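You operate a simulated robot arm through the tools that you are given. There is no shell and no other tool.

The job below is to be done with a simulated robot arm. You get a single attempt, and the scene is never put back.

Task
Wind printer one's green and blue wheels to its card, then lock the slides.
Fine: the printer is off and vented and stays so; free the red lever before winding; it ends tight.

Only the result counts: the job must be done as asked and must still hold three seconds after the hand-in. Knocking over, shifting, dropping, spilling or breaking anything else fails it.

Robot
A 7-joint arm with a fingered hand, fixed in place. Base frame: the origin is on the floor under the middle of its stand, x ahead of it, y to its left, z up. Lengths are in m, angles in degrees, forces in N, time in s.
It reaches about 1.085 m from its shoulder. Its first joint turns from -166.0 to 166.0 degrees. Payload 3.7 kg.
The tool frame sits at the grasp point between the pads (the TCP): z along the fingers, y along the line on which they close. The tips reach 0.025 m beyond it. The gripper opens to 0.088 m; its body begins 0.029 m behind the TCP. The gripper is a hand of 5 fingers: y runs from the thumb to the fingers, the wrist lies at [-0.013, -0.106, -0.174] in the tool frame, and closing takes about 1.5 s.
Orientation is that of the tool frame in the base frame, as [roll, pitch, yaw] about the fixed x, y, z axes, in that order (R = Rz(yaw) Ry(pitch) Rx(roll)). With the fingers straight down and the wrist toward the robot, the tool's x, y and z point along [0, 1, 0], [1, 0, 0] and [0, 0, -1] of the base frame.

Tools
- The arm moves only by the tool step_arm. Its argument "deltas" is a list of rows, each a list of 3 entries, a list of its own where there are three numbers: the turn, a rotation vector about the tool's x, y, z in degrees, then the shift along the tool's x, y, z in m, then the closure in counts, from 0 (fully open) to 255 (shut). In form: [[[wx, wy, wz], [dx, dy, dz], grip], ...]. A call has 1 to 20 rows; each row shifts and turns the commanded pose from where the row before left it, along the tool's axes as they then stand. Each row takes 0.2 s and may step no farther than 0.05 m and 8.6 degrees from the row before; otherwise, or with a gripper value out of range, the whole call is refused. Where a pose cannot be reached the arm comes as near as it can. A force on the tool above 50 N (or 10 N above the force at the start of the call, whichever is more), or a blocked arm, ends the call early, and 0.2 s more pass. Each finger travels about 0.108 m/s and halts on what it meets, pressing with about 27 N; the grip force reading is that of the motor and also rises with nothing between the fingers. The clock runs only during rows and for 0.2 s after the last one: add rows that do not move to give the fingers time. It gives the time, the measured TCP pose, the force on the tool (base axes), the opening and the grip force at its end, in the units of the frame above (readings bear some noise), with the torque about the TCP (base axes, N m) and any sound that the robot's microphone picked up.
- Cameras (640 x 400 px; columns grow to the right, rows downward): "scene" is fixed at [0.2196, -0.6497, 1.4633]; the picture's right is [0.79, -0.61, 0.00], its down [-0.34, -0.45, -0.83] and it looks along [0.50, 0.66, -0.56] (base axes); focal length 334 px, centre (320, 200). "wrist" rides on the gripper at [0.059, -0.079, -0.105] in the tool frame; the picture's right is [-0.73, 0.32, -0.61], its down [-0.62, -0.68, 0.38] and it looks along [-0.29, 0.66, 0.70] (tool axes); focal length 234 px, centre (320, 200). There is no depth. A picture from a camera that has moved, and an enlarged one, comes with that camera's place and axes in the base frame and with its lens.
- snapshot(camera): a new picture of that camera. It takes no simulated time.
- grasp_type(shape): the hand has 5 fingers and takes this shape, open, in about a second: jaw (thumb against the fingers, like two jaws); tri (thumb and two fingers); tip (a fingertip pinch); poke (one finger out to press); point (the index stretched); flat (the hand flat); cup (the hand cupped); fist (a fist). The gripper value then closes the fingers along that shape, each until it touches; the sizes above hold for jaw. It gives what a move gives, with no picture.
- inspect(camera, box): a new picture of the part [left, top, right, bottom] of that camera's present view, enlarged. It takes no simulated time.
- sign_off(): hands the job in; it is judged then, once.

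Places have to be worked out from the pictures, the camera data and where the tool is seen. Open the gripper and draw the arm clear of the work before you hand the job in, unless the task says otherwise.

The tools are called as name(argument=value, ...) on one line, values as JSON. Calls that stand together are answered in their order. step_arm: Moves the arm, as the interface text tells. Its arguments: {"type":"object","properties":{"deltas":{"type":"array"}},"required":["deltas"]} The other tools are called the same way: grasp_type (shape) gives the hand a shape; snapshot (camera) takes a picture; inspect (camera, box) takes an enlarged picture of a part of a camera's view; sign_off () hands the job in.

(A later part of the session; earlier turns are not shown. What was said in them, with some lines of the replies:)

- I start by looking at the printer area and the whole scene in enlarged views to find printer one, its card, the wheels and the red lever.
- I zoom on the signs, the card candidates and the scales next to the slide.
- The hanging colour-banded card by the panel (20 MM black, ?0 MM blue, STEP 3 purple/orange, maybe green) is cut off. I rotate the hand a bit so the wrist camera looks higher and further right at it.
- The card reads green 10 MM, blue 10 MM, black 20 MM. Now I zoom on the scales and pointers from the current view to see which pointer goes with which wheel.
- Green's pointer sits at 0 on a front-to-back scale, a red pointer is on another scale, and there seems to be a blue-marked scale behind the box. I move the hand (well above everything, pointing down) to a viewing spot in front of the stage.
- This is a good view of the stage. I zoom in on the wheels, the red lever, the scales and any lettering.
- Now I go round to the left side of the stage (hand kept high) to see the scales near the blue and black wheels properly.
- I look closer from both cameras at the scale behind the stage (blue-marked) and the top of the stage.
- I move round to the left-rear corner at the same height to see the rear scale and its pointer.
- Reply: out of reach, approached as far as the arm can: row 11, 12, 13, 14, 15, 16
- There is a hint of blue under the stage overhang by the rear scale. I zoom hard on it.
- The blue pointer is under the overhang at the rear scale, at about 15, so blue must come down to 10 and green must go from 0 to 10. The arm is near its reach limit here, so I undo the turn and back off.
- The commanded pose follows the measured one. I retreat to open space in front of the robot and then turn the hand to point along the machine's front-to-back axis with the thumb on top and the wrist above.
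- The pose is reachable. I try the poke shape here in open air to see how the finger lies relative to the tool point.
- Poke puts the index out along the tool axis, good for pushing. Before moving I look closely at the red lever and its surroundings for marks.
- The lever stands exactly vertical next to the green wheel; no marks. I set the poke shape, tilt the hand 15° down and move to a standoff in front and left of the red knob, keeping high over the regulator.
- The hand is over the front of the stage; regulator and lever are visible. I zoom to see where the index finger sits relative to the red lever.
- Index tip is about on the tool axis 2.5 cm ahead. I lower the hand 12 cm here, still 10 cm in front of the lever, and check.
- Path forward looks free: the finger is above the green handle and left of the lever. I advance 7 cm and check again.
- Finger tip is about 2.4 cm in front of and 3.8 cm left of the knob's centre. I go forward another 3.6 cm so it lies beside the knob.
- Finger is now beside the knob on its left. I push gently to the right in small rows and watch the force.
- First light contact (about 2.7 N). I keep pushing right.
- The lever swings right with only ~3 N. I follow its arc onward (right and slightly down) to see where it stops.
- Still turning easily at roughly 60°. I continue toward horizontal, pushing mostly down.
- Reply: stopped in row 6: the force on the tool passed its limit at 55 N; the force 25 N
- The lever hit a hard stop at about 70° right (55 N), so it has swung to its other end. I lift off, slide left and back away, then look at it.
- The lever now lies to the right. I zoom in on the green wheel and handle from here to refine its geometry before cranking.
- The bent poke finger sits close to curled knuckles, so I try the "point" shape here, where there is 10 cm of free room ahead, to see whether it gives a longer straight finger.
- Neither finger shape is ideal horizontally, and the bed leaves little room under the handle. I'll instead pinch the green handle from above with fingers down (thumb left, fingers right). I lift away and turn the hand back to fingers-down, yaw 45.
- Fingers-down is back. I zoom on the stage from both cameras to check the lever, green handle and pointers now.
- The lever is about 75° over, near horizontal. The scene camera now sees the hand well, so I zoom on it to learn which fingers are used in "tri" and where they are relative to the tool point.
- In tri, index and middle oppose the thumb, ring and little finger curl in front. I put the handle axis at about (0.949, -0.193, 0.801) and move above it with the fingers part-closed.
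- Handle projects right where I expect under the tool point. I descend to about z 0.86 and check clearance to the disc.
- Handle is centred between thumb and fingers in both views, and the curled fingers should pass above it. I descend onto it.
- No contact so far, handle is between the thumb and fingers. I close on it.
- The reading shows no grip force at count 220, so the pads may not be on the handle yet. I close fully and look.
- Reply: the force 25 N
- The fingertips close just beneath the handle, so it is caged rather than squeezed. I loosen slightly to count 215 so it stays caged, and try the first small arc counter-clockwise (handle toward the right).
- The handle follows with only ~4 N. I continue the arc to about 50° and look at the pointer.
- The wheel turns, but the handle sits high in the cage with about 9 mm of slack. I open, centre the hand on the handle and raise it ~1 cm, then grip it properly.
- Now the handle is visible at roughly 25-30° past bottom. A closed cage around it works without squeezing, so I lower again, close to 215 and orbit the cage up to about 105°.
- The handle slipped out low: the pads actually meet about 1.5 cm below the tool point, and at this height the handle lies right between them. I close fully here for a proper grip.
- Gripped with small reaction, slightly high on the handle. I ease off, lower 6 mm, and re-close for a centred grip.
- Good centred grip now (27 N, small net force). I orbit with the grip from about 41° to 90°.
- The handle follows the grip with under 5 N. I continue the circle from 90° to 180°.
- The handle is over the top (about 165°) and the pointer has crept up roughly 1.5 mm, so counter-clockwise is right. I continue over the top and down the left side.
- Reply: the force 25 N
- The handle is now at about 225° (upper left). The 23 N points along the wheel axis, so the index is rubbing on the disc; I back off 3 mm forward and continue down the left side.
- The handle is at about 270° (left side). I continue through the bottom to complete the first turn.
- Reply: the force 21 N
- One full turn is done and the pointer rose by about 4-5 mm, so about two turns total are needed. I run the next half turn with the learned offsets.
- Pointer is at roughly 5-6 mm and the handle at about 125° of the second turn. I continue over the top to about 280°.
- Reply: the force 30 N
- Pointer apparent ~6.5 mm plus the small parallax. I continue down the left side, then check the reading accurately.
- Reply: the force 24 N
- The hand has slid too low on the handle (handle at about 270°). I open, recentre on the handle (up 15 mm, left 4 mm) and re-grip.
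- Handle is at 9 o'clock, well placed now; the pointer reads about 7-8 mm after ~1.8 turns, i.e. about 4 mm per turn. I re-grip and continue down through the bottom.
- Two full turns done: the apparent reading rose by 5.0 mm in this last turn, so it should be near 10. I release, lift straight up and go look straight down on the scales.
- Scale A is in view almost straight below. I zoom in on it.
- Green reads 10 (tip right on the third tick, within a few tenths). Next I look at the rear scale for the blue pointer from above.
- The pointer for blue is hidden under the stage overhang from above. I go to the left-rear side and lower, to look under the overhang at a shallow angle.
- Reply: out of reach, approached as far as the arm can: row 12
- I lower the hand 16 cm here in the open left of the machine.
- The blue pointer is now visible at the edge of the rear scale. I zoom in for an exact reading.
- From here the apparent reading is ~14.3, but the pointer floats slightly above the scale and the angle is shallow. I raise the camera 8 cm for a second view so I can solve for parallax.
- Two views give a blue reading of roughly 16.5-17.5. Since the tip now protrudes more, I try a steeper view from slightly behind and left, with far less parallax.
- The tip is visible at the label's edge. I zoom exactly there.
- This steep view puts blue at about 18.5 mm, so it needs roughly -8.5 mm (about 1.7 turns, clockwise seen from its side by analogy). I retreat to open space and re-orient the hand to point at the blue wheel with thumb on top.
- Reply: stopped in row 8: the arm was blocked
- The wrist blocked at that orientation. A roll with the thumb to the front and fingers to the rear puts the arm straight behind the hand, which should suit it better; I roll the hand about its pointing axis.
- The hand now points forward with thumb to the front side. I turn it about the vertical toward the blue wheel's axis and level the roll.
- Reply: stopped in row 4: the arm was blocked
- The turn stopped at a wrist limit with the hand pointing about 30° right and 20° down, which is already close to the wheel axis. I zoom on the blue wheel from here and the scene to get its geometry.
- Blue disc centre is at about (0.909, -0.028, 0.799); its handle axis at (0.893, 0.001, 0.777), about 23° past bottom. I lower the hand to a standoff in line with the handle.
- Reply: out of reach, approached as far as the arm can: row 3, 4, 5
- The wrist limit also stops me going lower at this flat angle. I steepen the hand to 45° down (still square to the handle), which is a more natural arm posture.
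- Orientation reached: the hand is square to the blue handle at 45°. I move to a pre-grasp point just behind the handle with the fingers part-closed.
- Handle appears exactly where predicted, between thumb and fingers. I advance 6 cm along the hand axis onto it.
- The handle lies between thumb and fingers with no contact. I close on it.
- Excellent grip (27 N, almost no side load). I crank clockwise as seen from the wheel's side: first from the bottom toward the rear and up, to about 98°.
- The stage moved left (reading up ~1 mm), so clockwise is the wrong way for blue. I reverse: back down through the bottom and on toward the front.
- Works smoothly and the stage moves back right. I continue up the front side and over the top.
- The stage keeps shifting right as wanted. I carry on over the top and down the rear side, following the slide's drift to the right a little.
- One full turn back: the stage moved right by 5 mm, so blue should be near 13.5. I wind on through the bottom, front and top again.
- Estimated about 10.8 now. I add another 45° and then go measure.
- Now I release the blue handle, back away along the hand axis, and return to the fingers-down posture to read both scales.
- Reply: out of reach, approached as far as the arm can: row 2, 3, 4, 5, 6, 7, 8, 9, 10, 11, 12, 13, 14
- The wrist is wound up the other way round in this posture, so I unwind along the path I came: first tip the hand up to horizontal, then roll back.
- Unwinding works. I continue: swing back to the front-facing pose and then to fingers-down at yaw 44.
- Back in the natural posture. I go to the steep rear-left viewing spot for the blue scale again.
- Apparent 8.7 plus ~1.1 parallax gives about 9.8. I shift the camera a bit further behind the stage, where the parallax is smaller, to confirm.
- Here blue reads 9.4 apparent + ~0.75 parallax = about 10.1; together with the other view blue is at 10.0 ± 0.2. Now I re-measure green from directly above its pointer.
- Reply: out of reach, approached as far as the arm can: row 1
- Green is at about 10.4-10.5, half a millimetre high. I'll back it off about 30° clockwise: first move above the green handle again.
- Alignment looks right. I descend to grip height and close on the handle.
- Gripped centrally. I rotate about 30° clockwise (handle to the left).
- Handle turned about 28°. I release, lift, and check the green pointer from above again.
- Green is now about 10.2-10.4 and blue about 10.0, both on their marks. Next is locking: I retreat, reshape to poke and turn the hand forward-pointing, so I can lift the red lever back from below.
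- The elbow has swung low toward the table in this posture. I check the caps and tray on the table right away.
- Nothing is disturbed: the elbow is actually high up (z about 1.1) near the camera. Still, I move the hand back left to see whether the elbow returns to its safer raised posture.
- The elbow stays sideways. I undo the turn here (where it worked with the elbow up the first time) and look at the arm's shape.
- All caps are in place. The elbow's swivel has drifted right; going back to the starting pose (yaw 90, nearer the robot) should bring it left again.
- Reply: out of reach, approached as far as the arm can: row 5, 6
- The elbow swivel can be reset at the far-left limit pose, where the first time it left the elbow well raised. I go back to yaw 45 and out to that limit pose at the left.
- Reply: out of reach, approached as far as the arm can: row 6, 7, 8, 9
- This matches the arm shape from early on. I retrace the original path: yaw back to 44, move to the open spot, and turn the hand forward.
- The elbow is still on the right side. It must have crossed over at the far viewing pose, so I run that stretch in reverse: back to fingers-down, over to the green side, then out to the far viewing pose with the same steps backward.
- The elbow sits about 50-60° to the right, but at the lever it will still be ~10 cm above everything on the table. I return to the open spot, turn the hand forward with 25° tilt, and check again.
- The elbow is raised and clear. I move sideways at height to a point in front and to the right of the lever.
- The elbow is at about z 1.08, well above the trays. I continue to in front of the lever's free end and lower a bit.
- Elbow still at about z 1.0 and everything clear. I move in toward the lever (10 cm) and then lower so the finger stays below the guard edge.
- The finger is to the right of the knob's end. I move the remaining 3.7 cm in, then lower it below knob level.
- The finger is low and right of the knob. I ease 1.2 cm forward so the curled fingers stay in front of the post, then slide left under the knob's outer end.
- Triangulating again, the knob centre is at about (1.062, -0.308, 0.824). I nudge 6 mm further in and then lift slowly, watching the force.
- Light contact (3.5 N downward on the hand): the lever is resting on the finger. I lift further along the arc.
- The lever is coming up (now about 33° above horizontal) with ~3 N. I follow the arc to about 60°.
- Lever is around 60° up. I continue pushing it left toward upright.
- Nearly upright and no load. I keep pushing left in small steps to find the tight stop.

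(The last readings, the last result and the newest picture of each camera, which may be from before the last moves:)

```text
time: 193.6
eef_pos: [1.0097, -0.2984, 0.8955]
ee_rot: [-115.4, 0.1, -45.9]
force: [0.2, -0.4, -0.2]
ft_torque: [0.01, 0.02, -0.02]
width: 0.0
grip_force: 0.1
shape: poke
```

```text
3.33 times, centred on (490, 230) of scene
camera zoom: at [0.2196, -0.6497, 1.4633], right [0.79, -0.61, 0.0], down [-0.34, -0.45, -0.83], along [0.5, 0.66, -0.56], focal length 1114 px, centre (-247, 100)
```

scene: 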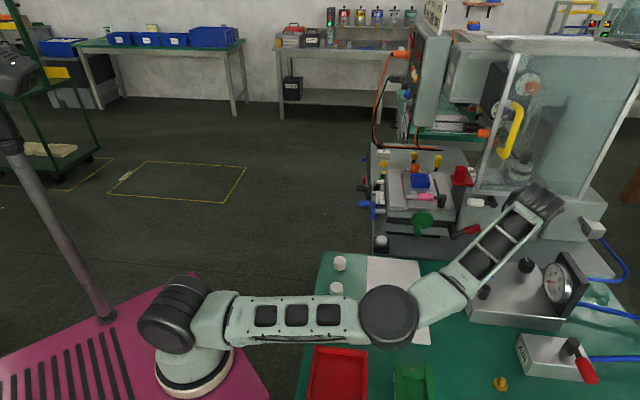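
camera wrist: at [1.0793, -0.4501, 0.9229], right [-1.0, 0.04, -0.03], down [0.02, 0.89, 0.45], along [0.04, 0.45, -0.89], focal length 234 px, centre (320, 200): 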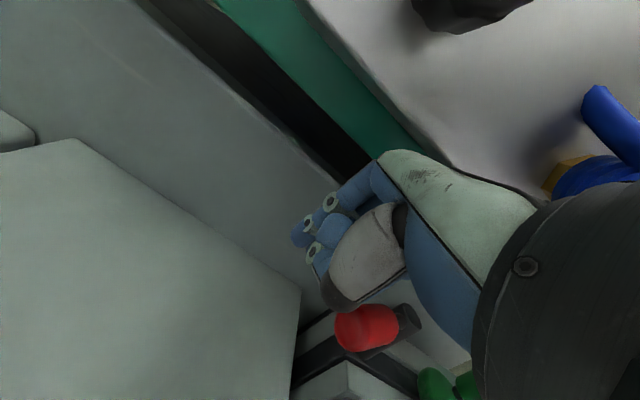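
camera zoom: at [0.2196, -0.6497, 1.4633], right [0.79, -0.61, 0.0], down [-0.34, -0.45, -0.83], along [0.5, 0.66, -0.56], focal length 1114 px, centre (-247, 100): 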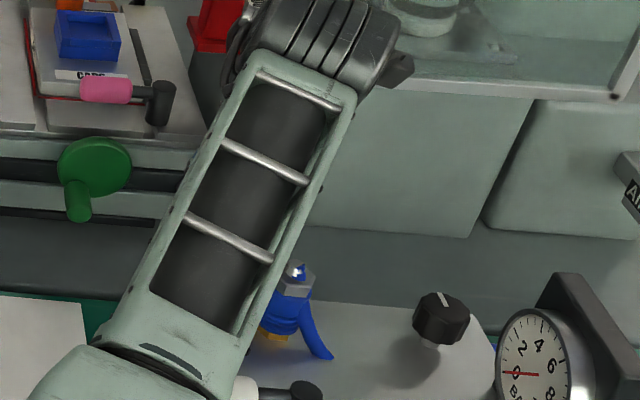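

The finger is at the knob's right side with the lever about upright. I press a little further left to feel for the stop.

step_arm(deltas=[[[0, 0, 0], [-0.003, 0, 0], 0], [[0, 0, 0], [-0.003, 0, 0], 0], [[0, 0, 0], [0, 0, 0], 0]])

inspect(camera="wrist", box=[220, 160, 460, 360])

```text
time: 194.4
eef_pos: [1.0043, -0.2933, 0.895]
ee_rot: [-115.5, 0.1, -45.8]
force: [-0.4, -0.6, -0.1]
ft_torque: [0.0, 0.04, -0.01]
width: 0.0003
grip_force: 0.1
shape: poke
```

```text
2.00 times, centred on (340, 260) of wrist
camera zoom: at [1.0021, -0.3799, 1.0114], right [-1.0, 0.04, -0.03], down [0.03, 0.89, 0.45], along [0.04, 0.45, -0.89], focal length 468 px, centre (280, 80)
```

zoom: 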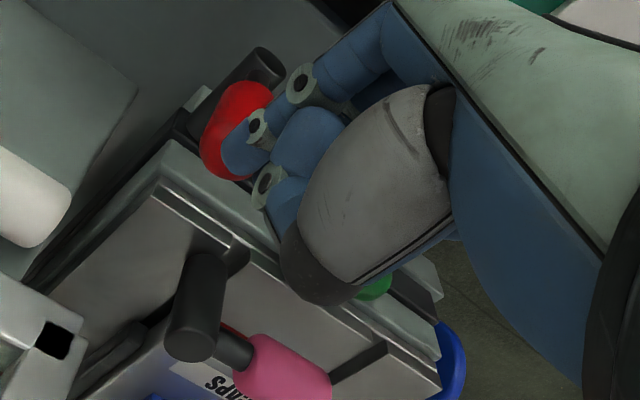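

The finger slipped over the knob, leaving the lever about 5-10° short of upright. I go back right, lower 3 cm and slightly deeper, and push it left at mid-knob height.

step_arm(deltas=[[[0, 0, 0], [0.022, 0, 0], 0], [[0, 0, 0], [0.022, 0, 0], 0], [[0, 0, 0], [0, 0.0136, 0.0065], 0], [[0, 0, 0], [0, 0.0136, 0.0065], 0], [[0, 0, 0], [-0.0001, -0.0035, 0.0072], 0], [[0, 0, 0], [0, 0, 0], 0]])

inspect(camera="wrist", box=[220, 160, 460, 360])

inspect(camera="scene", box=[430, 170, 570, 290])

```text
time: 195.8
eef_pos: [1.0414, -0.3215, 0.8652]
ee_rot: [-115.4, 0.1, -45.9]
force: [0.0, 0.4, 0.2]
ft_torque: [0.01, 0.01, 0.02]
width: 0.0
grip_force: 0.1
shape: poke
```

```text
2.00 times, centred on (340, 260) of wrist
camera zoom: at [1.0383, -0.4063, 0.9814], right [-1.0, 0.04, -0.03], down [0.02, 0.89, 0.45], along [0.04, 0.45, -0.89], focal length 468 px, centre (280, 80)
```

zoom: 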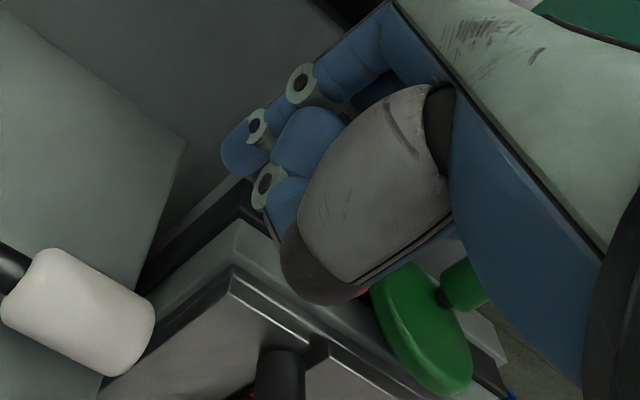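

```text
3.33 times, centred on (500, 230) of scene
camera zoom: at [0.2196, -0.6497, 1.4633], right [0.79, -0.61, 0.0], down [-0.34, -0.45, -0.83], along [0.5, 0.66, -0.56], focal length 1114 px, centre (-280, 100)
```

zoom: 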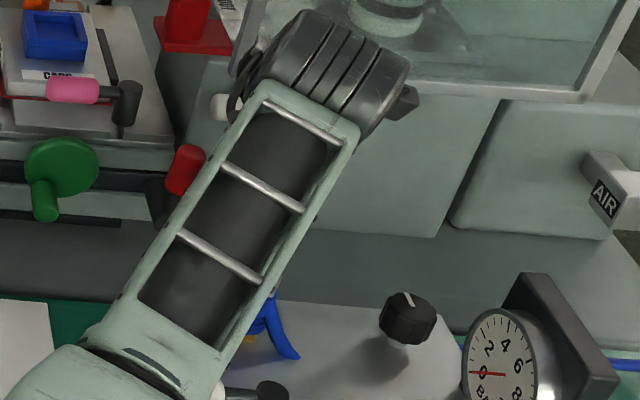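

The finger is now deep enough beside the knob. I push left in 5 mm steps.

step_arm(deltas=[[[0, 0, 0], [-0.006, 0, 0], 0], [[0, 0, 0], [-0.006, 0, 0], 0], [[0, 0, 0], [-0.005, 0, 0], 0], [[0, 0, 0], [-0.005, 0, 0], 0], [[0, 0, 0], [0, 0, 0], 0]])

inspect(camera="wrist", box=[220, 160, 460, 360])

inspect(camera="scene", box=[430, 170, 570, 290])

```text
time: 197.0
eef_pos: [1.0245, -0.3048, 0.8652]
ee_rot: [-115.5, 0.2, -45.7]
force: [4.5, -3.3, 2.3]
ft_torque: [0.0, -0.02, -0.08]
width: 0.0
grip_force: 0.0
shape: poke
```

```text
2.00 times, centred on (340, 260) of wrist
camera zoom: at [1.023, -0.3905, 0.9814], right [-1.0, 0.04, -0.03], down [0.03, 0.89, 0.45], along [0.04, 0.45, -0.89], focal length 468 px, centre (280, 80)
```

zoom: 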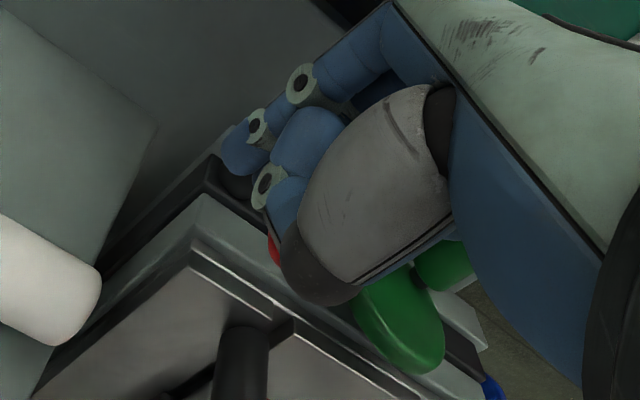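

```text
3.33 times, centred on (500, 230) of scene
camera zoom: at [0.2196, -0.6497, 1.4633], right [0.79, -0.61, 0.0], down [-0.34, -0.45, -0.83], along [0.5, 0.66, -0.56], focal length 1114 px, centre (-280, 100)
```

zoom: 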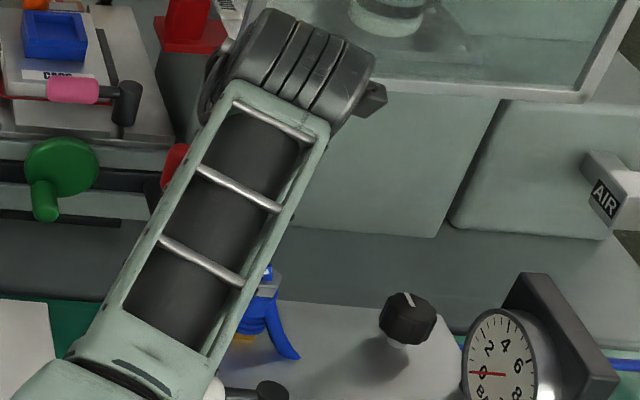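

Contact at ~5 N and the lever follows. I keep pushing left until it stops.

step_arm(deltas=[[[0, 0, 0], [-0.004, 0, 0], 0], [[0, 0, 0], [-0.004, 0, 0], 0], [[0, 0, 0], [-0.004, 0, 0], 0], [[0, 0, 0], [0, 0, 0], 0]])

inspect(camera="scene", box=[430, 170, 570, 290])

```text
time: 197.6
eef_pos: [1.0216, -0.3046, 0.8653]
ee_rot: [-115.3, -0.2, -46.7]
force: [20.7, -12.0, 1.8]
ft_torque: [-0.1, -0.22, -0.56]
width: 0.0
grip_force: 0.1
shape: poke
stopped in row 3: the force on the tool passed its limit at 55 N (the readings are from after the stop); the commanded pose is now the measured one
```

```text
3.33 times, centred on (500, 230) of scene
camera zoom: at [0.2196, -0.6497, 1.4633], right [0.79, -0.61, 0.0], down [-0.34, -0.45, -0.83], along [0.5, 0.66, -0.56], focal length 1114 px, centre (-280, 100)
```

zoom: 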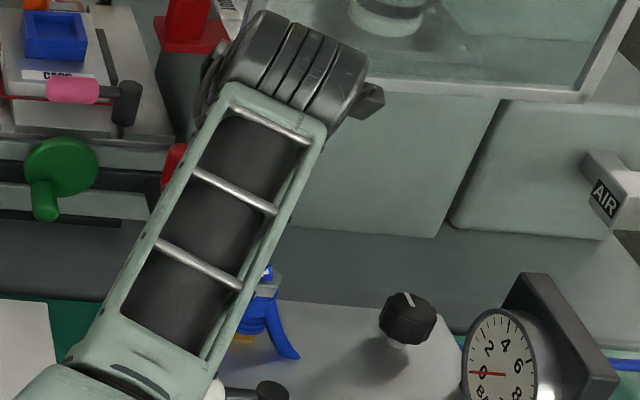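

Hard stop reached (55 N): the lever is against its tight end, upright. I back off right, forward and up, clear of the regulator, then look.

step_arm(deltas=[[[0, 0, 0], [0.006, 0, 0], 0], [[0, 0, 0], [0.008, 0, 0], 0], [[0, 0, 0], [0.0003, 0.0065, -0.0135], 0], [[0, 0, 0], [0.0003, 0.0065, -0.0135], 0], [[0, 0, 0], [0, -0.03, -0.0143], 0], [[0, 0, 0], [0, -0.03, -0.0143], 0], [[0, 0, 0], [0, -0.03, -0.0143], 0], [[0, 0, 0], [0, -0.03, -0.0143], 0], [[0, 0, 0], [0, 0, 0], 0]])

snapshot(camera="wrist")

snapshot(camera="scene")

```text
time: 199.6
eef_pos: [1.0101, -0.336, 0.9995]
ee_rot: [-115.2, -0.1, -46.6]
force: [0.0, -0.2, 0.0]
ft_torque: [-0.03, 0.02, 0.0]
width: 0.0
grip_force: 0.0
shape: poke
```

```text
taken
camera wrist: at [1.006, -0.4205, 1.1159], right [-1.0, 0.05, -0.03], down [0.03, 0.89, 0.45], along [0.05, 0.45, -0.89], focal length 234 px, centre (320, 200)
```

wrist: 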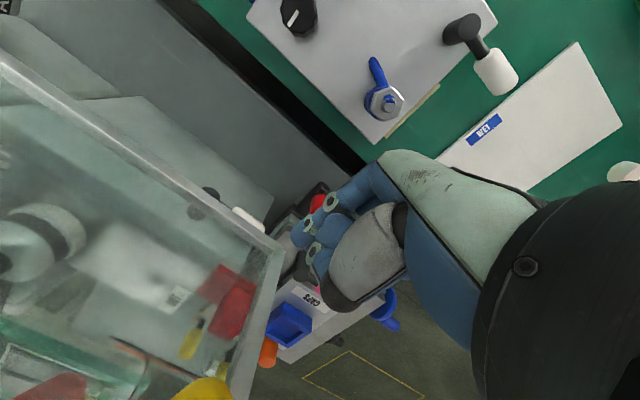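

```text
taken
```

scene: 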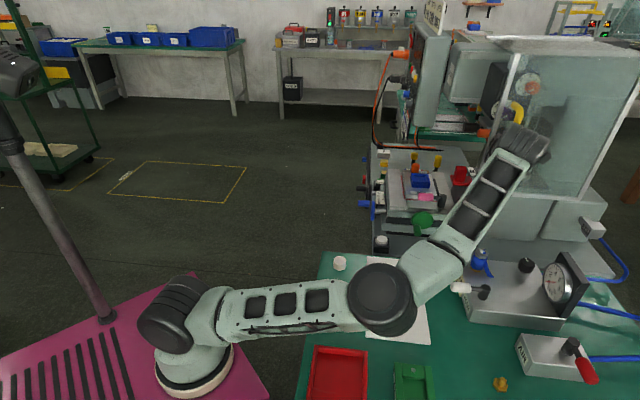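

I retreat straight forward away from the guard and back left to the open area at height.

step_arm(deltas=[[[0, 0, 0], [0.0007, 0.0187, -0.039], 0], [[0, 0, 0], [0.0007, 0.0187, -0.039], 0], [[0, 0, 0], [0.0007, 0.0187, -0.039], 0], [[0, 0, 0], [-0.0464, -0.0146, 0.0047], 0], [[0, 0, 0], [-0.0464, -0.0146, 0.0047], 0], [[0, 0, 0], [-0.0464, -0.0146, 0.0047], 0], [[0, 0, 0], [-0.0464, -0.0046, 0.0097], 0], [[0, 0, 0], [-0.0464, -0.0046, 0.0097], 0], [[0, 0, 0], [-0.0464, -0.0046, 0.0097], 0], [[0, 0, 0], [-0.0464, -0.0046, 0.0097], 0], [[0, 0, 0], [-0.0464, -0.0046, 0.0097], 0], [[0, 0, 0], [0, 0, 0], 0]])

snapshot(camera="scene")

inspect(camera="scene", box=[370, 165, 490, 255])

inspect(camera="scene", box=[440, 195, 480, 245])

```text
time: 202.2
eef_pos: [0.7226, -0.099, 1.0313]
ee_rot: [-115.3, -0.1, -46.3]
force: [-0.4, -0.1, 1.0]
ft_torque: [-0.02, 0.0, -0.01]
width: 0.0
grip_force: 0.1
shape: poke
```

```text
taken
```

scene: 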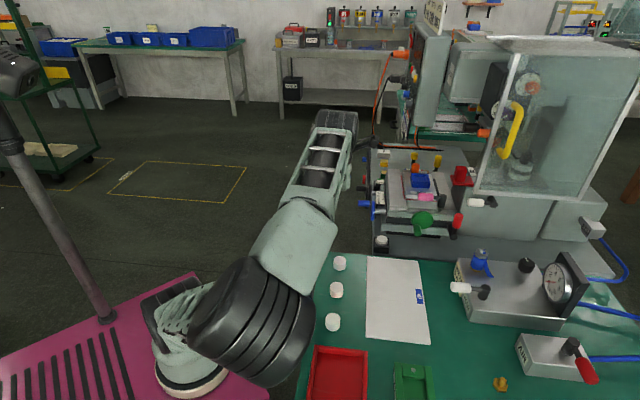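

```text
4.44 times, centred on (430, 210) of scene
camera zoom: at [0.2196, -0.6497, 1.4633], right [0.79, -0.61, 0.0], down [-0.34, -0.45, -0.83], along [0.5, 0.66, -0.56], focal length 1485 px, centre (-169, 156)
```

zoom: 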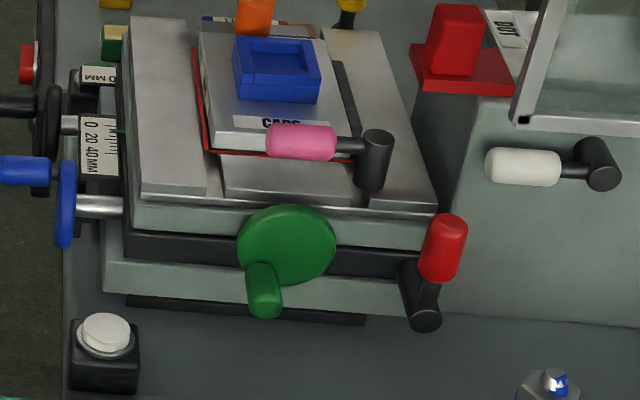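

```text
8.00 times, centred on (460, 220) of scene
camera zoom: at [0.2196, -0.6497, 1.4633], right [0.79, -0.61, 0.0], down [-0.34, -0.45, -0.83], along [0.5, 0.66, -0.56], focal length 2673 px, centre (-800, 40)
```

zoom: 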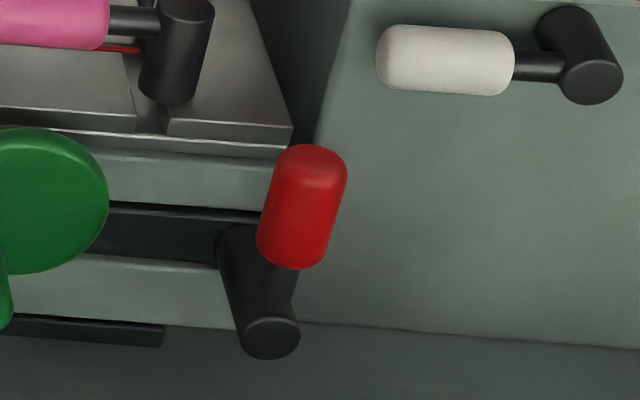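

The lever is upright again exactly as at the start. I compare the scale and pointer positions with the earlier pictures to be sure nothing shifted.

inspect(camera="scene", box=[372, 182, 402, 202])

inspect(camera="scene", box=[440, 240, 640, 400])

inspect(camera="scene", box=[380, 40, 480, 120])

```text
16.00 times, centred on (387, 192) of scene
camera zoom: at [0.2196, -0.6497, 1.4633], right [0.79, -0.61, 0.0], down [-0.34, -0.45, -0.83], along [0.5, 0.66, -0.56], focal length 5346 px, centre (-752, 328)
```

zoom: 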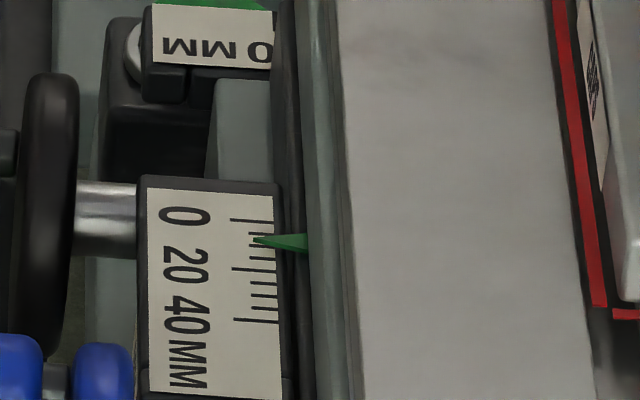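

```text
2.50 times, centred on (540, 320) of scene
camera zoom: at [0.2196, -0.6497, 1.4633], right [0.79, -0.61, 0.0], down [-0.34, -0.45, -0.83], along [0.5, 0.66, -0.56], focal length 835 px, centre (-230, -100)
```

zoom: 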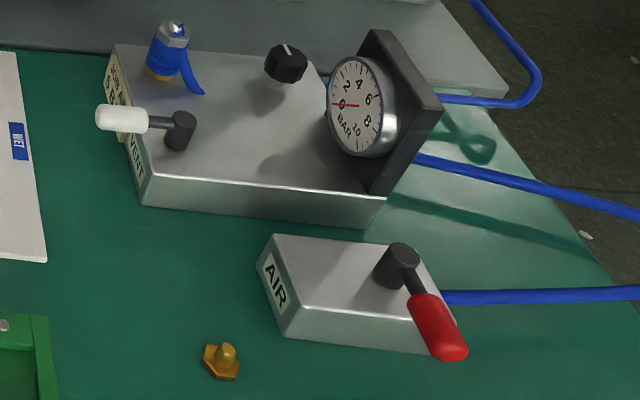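

```text
5.00 times, centred on (430, 80) of scene
camera zoom: at [0.2196, -0.6497, 1.4633], right [0.79, -0.61, 0.0], down [-0.34, -0.45, -0.83], along [0.5, 0.66, -0.56], focal length 1671 px, centre (-230, 800)
```

zoom: 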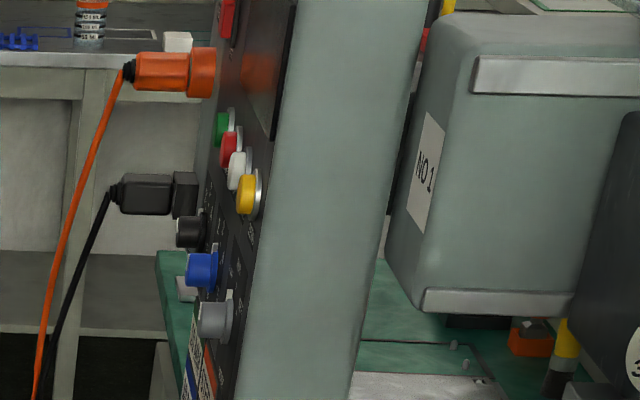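

Gauge still at 0, vent lever, air lever and all table items unchanged; both pointers sit at 10 and the lever is tight. I open the hand and draw the arm a little further clear.

step_arm(deltas=[[[0, 0, 0], [-0.0305, -0.0116, -0.0142], 0], [[0, 0, 0], [-0.0305, -0.0116, -0.0142], 0], [[0, 0, 0], [-0.0305, -0.0116, -0.0142], 0], [[0, 0, 0], [0, 0, 0], 0]])

grasp_type(shape="jaw")

snapshot(camera="scene")

snapshot(camera="wrist")

```text
time: 203.2
eef_pos: [0.642, -0.0473, 1.0815]
ee_rot: [-115.3, -0.1, -46.4]
force: [0.7, 0.5, 0.5]
ft_torque: [-0.04, -0.02, -0.03]
width: 0.0
grip_force: 0.0
shape: poke
```

```text
time: 204.1
eef_pos: [0.6436, -0.0483, 1.0804]
ee_rot: [-115.3, -0.1, -46.5]
force: [-1.4, 1.2, -0.8]
ft_torque: [0.03, -0.02, 0.0]
width: 0.0879
grip_force: 0.1
shape: jaw
```

```text
taken
```

scene: 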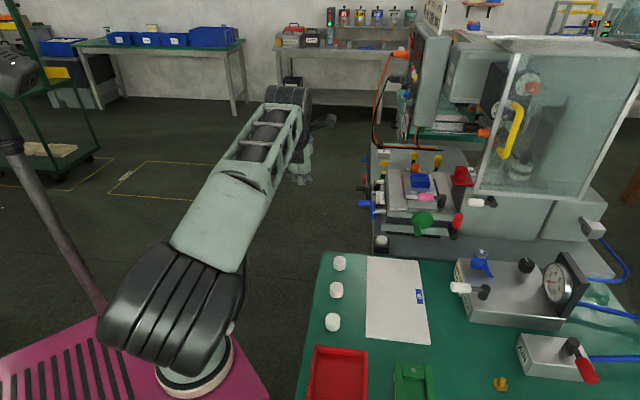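

```text
taken
camera wrist: at [0.6395, -0.1334, 1.1972], right [-1.0, 0.05, -0.03], down [0.03, 0.89, 0.45], along [0.05, 0.45, -0.89], focal length 234 px, centre (320, 200)
```

wrist: 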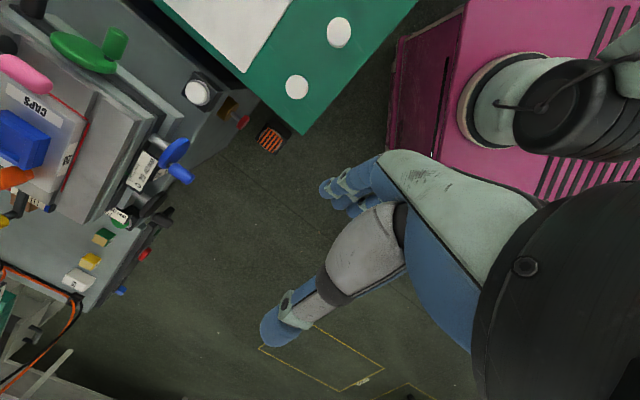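

Everything is in place and the arm is clear. One last free look at both scales from here before handing in.

inspect(camera="wrist", box=[100, 130, 200, 240])

inspect(camera="wrist", box=[125, 145, 165, 195])

```text
3.64 times, centred on (150, 185) of wrist
camera zoom: at [0.6395, -0.1334, 1.1972], right [-1.0, 0.05, -0.03], down [0.03, 0.89, 0.45], along [0.05, 0.45, -0.89], focal length 852 px, centre (938, 254)
```

zoom: 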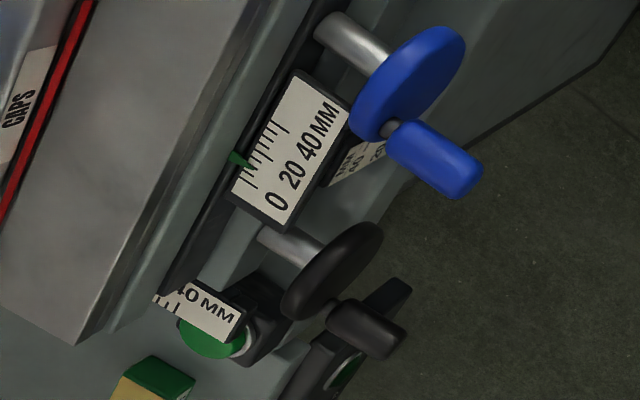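

```text
8.00 times, centred on (145, 170) of wrist
camera zoom: at [0.6395, -0.1334, 1.1972], right [-1.0, 0.05, -0.03], down [0.03, 0.89, 0.45], along [0.05, 0.45, -0.89], focal length 1873 px, centre (1720, 440)
```

zoom: 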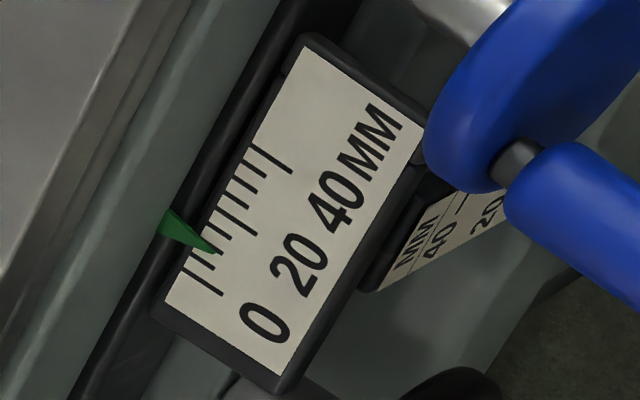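

Green and blue both read about 10 mm as the card asks. The red lever is tight, the printer is still off and vented, nothing else moved, and the hand is open and clear, so I hand the job in.

sign_off()

```text
The job is handed in.
```

I wound both wheels to the card's 10 mm marks, tightened the red lever and handed the job in. I don't have the verdict yet.

| Item | Card | Final reading | How sure |
|---|---|---|---|
| Green wheel | 10 mm | about 10.4 mm | Read from almost straight above the pointer |
| Blue wheel | 10 mm | about 10.1–10.3 mm | Less certain: the stage overhangs the pointer, so I read it at an angle and corrected for that |

- **Blue after locking:** I did not re-read blue up close once the lever was tight. The last pictures suggest it may have moved about 0.3 mm when I pushed the lever home.
- **Red lever:** I freed it before winding. At the end I pushed it back until it hit its stop, and it stands at the same upright angle as at the start.
- **Printer:** It stayed off and vented. The gauge reads 0, and the vent and air levers look the same as at the start.
- **Surroundings:** The caps, trays, sheet and regulator look untouched in the last pictures. I opened the hand and drew the arm clear before handing in.

Blue first went about 1 mm the wrong way, because its wheel turns opposite to what I expected. I reversed it straight away.
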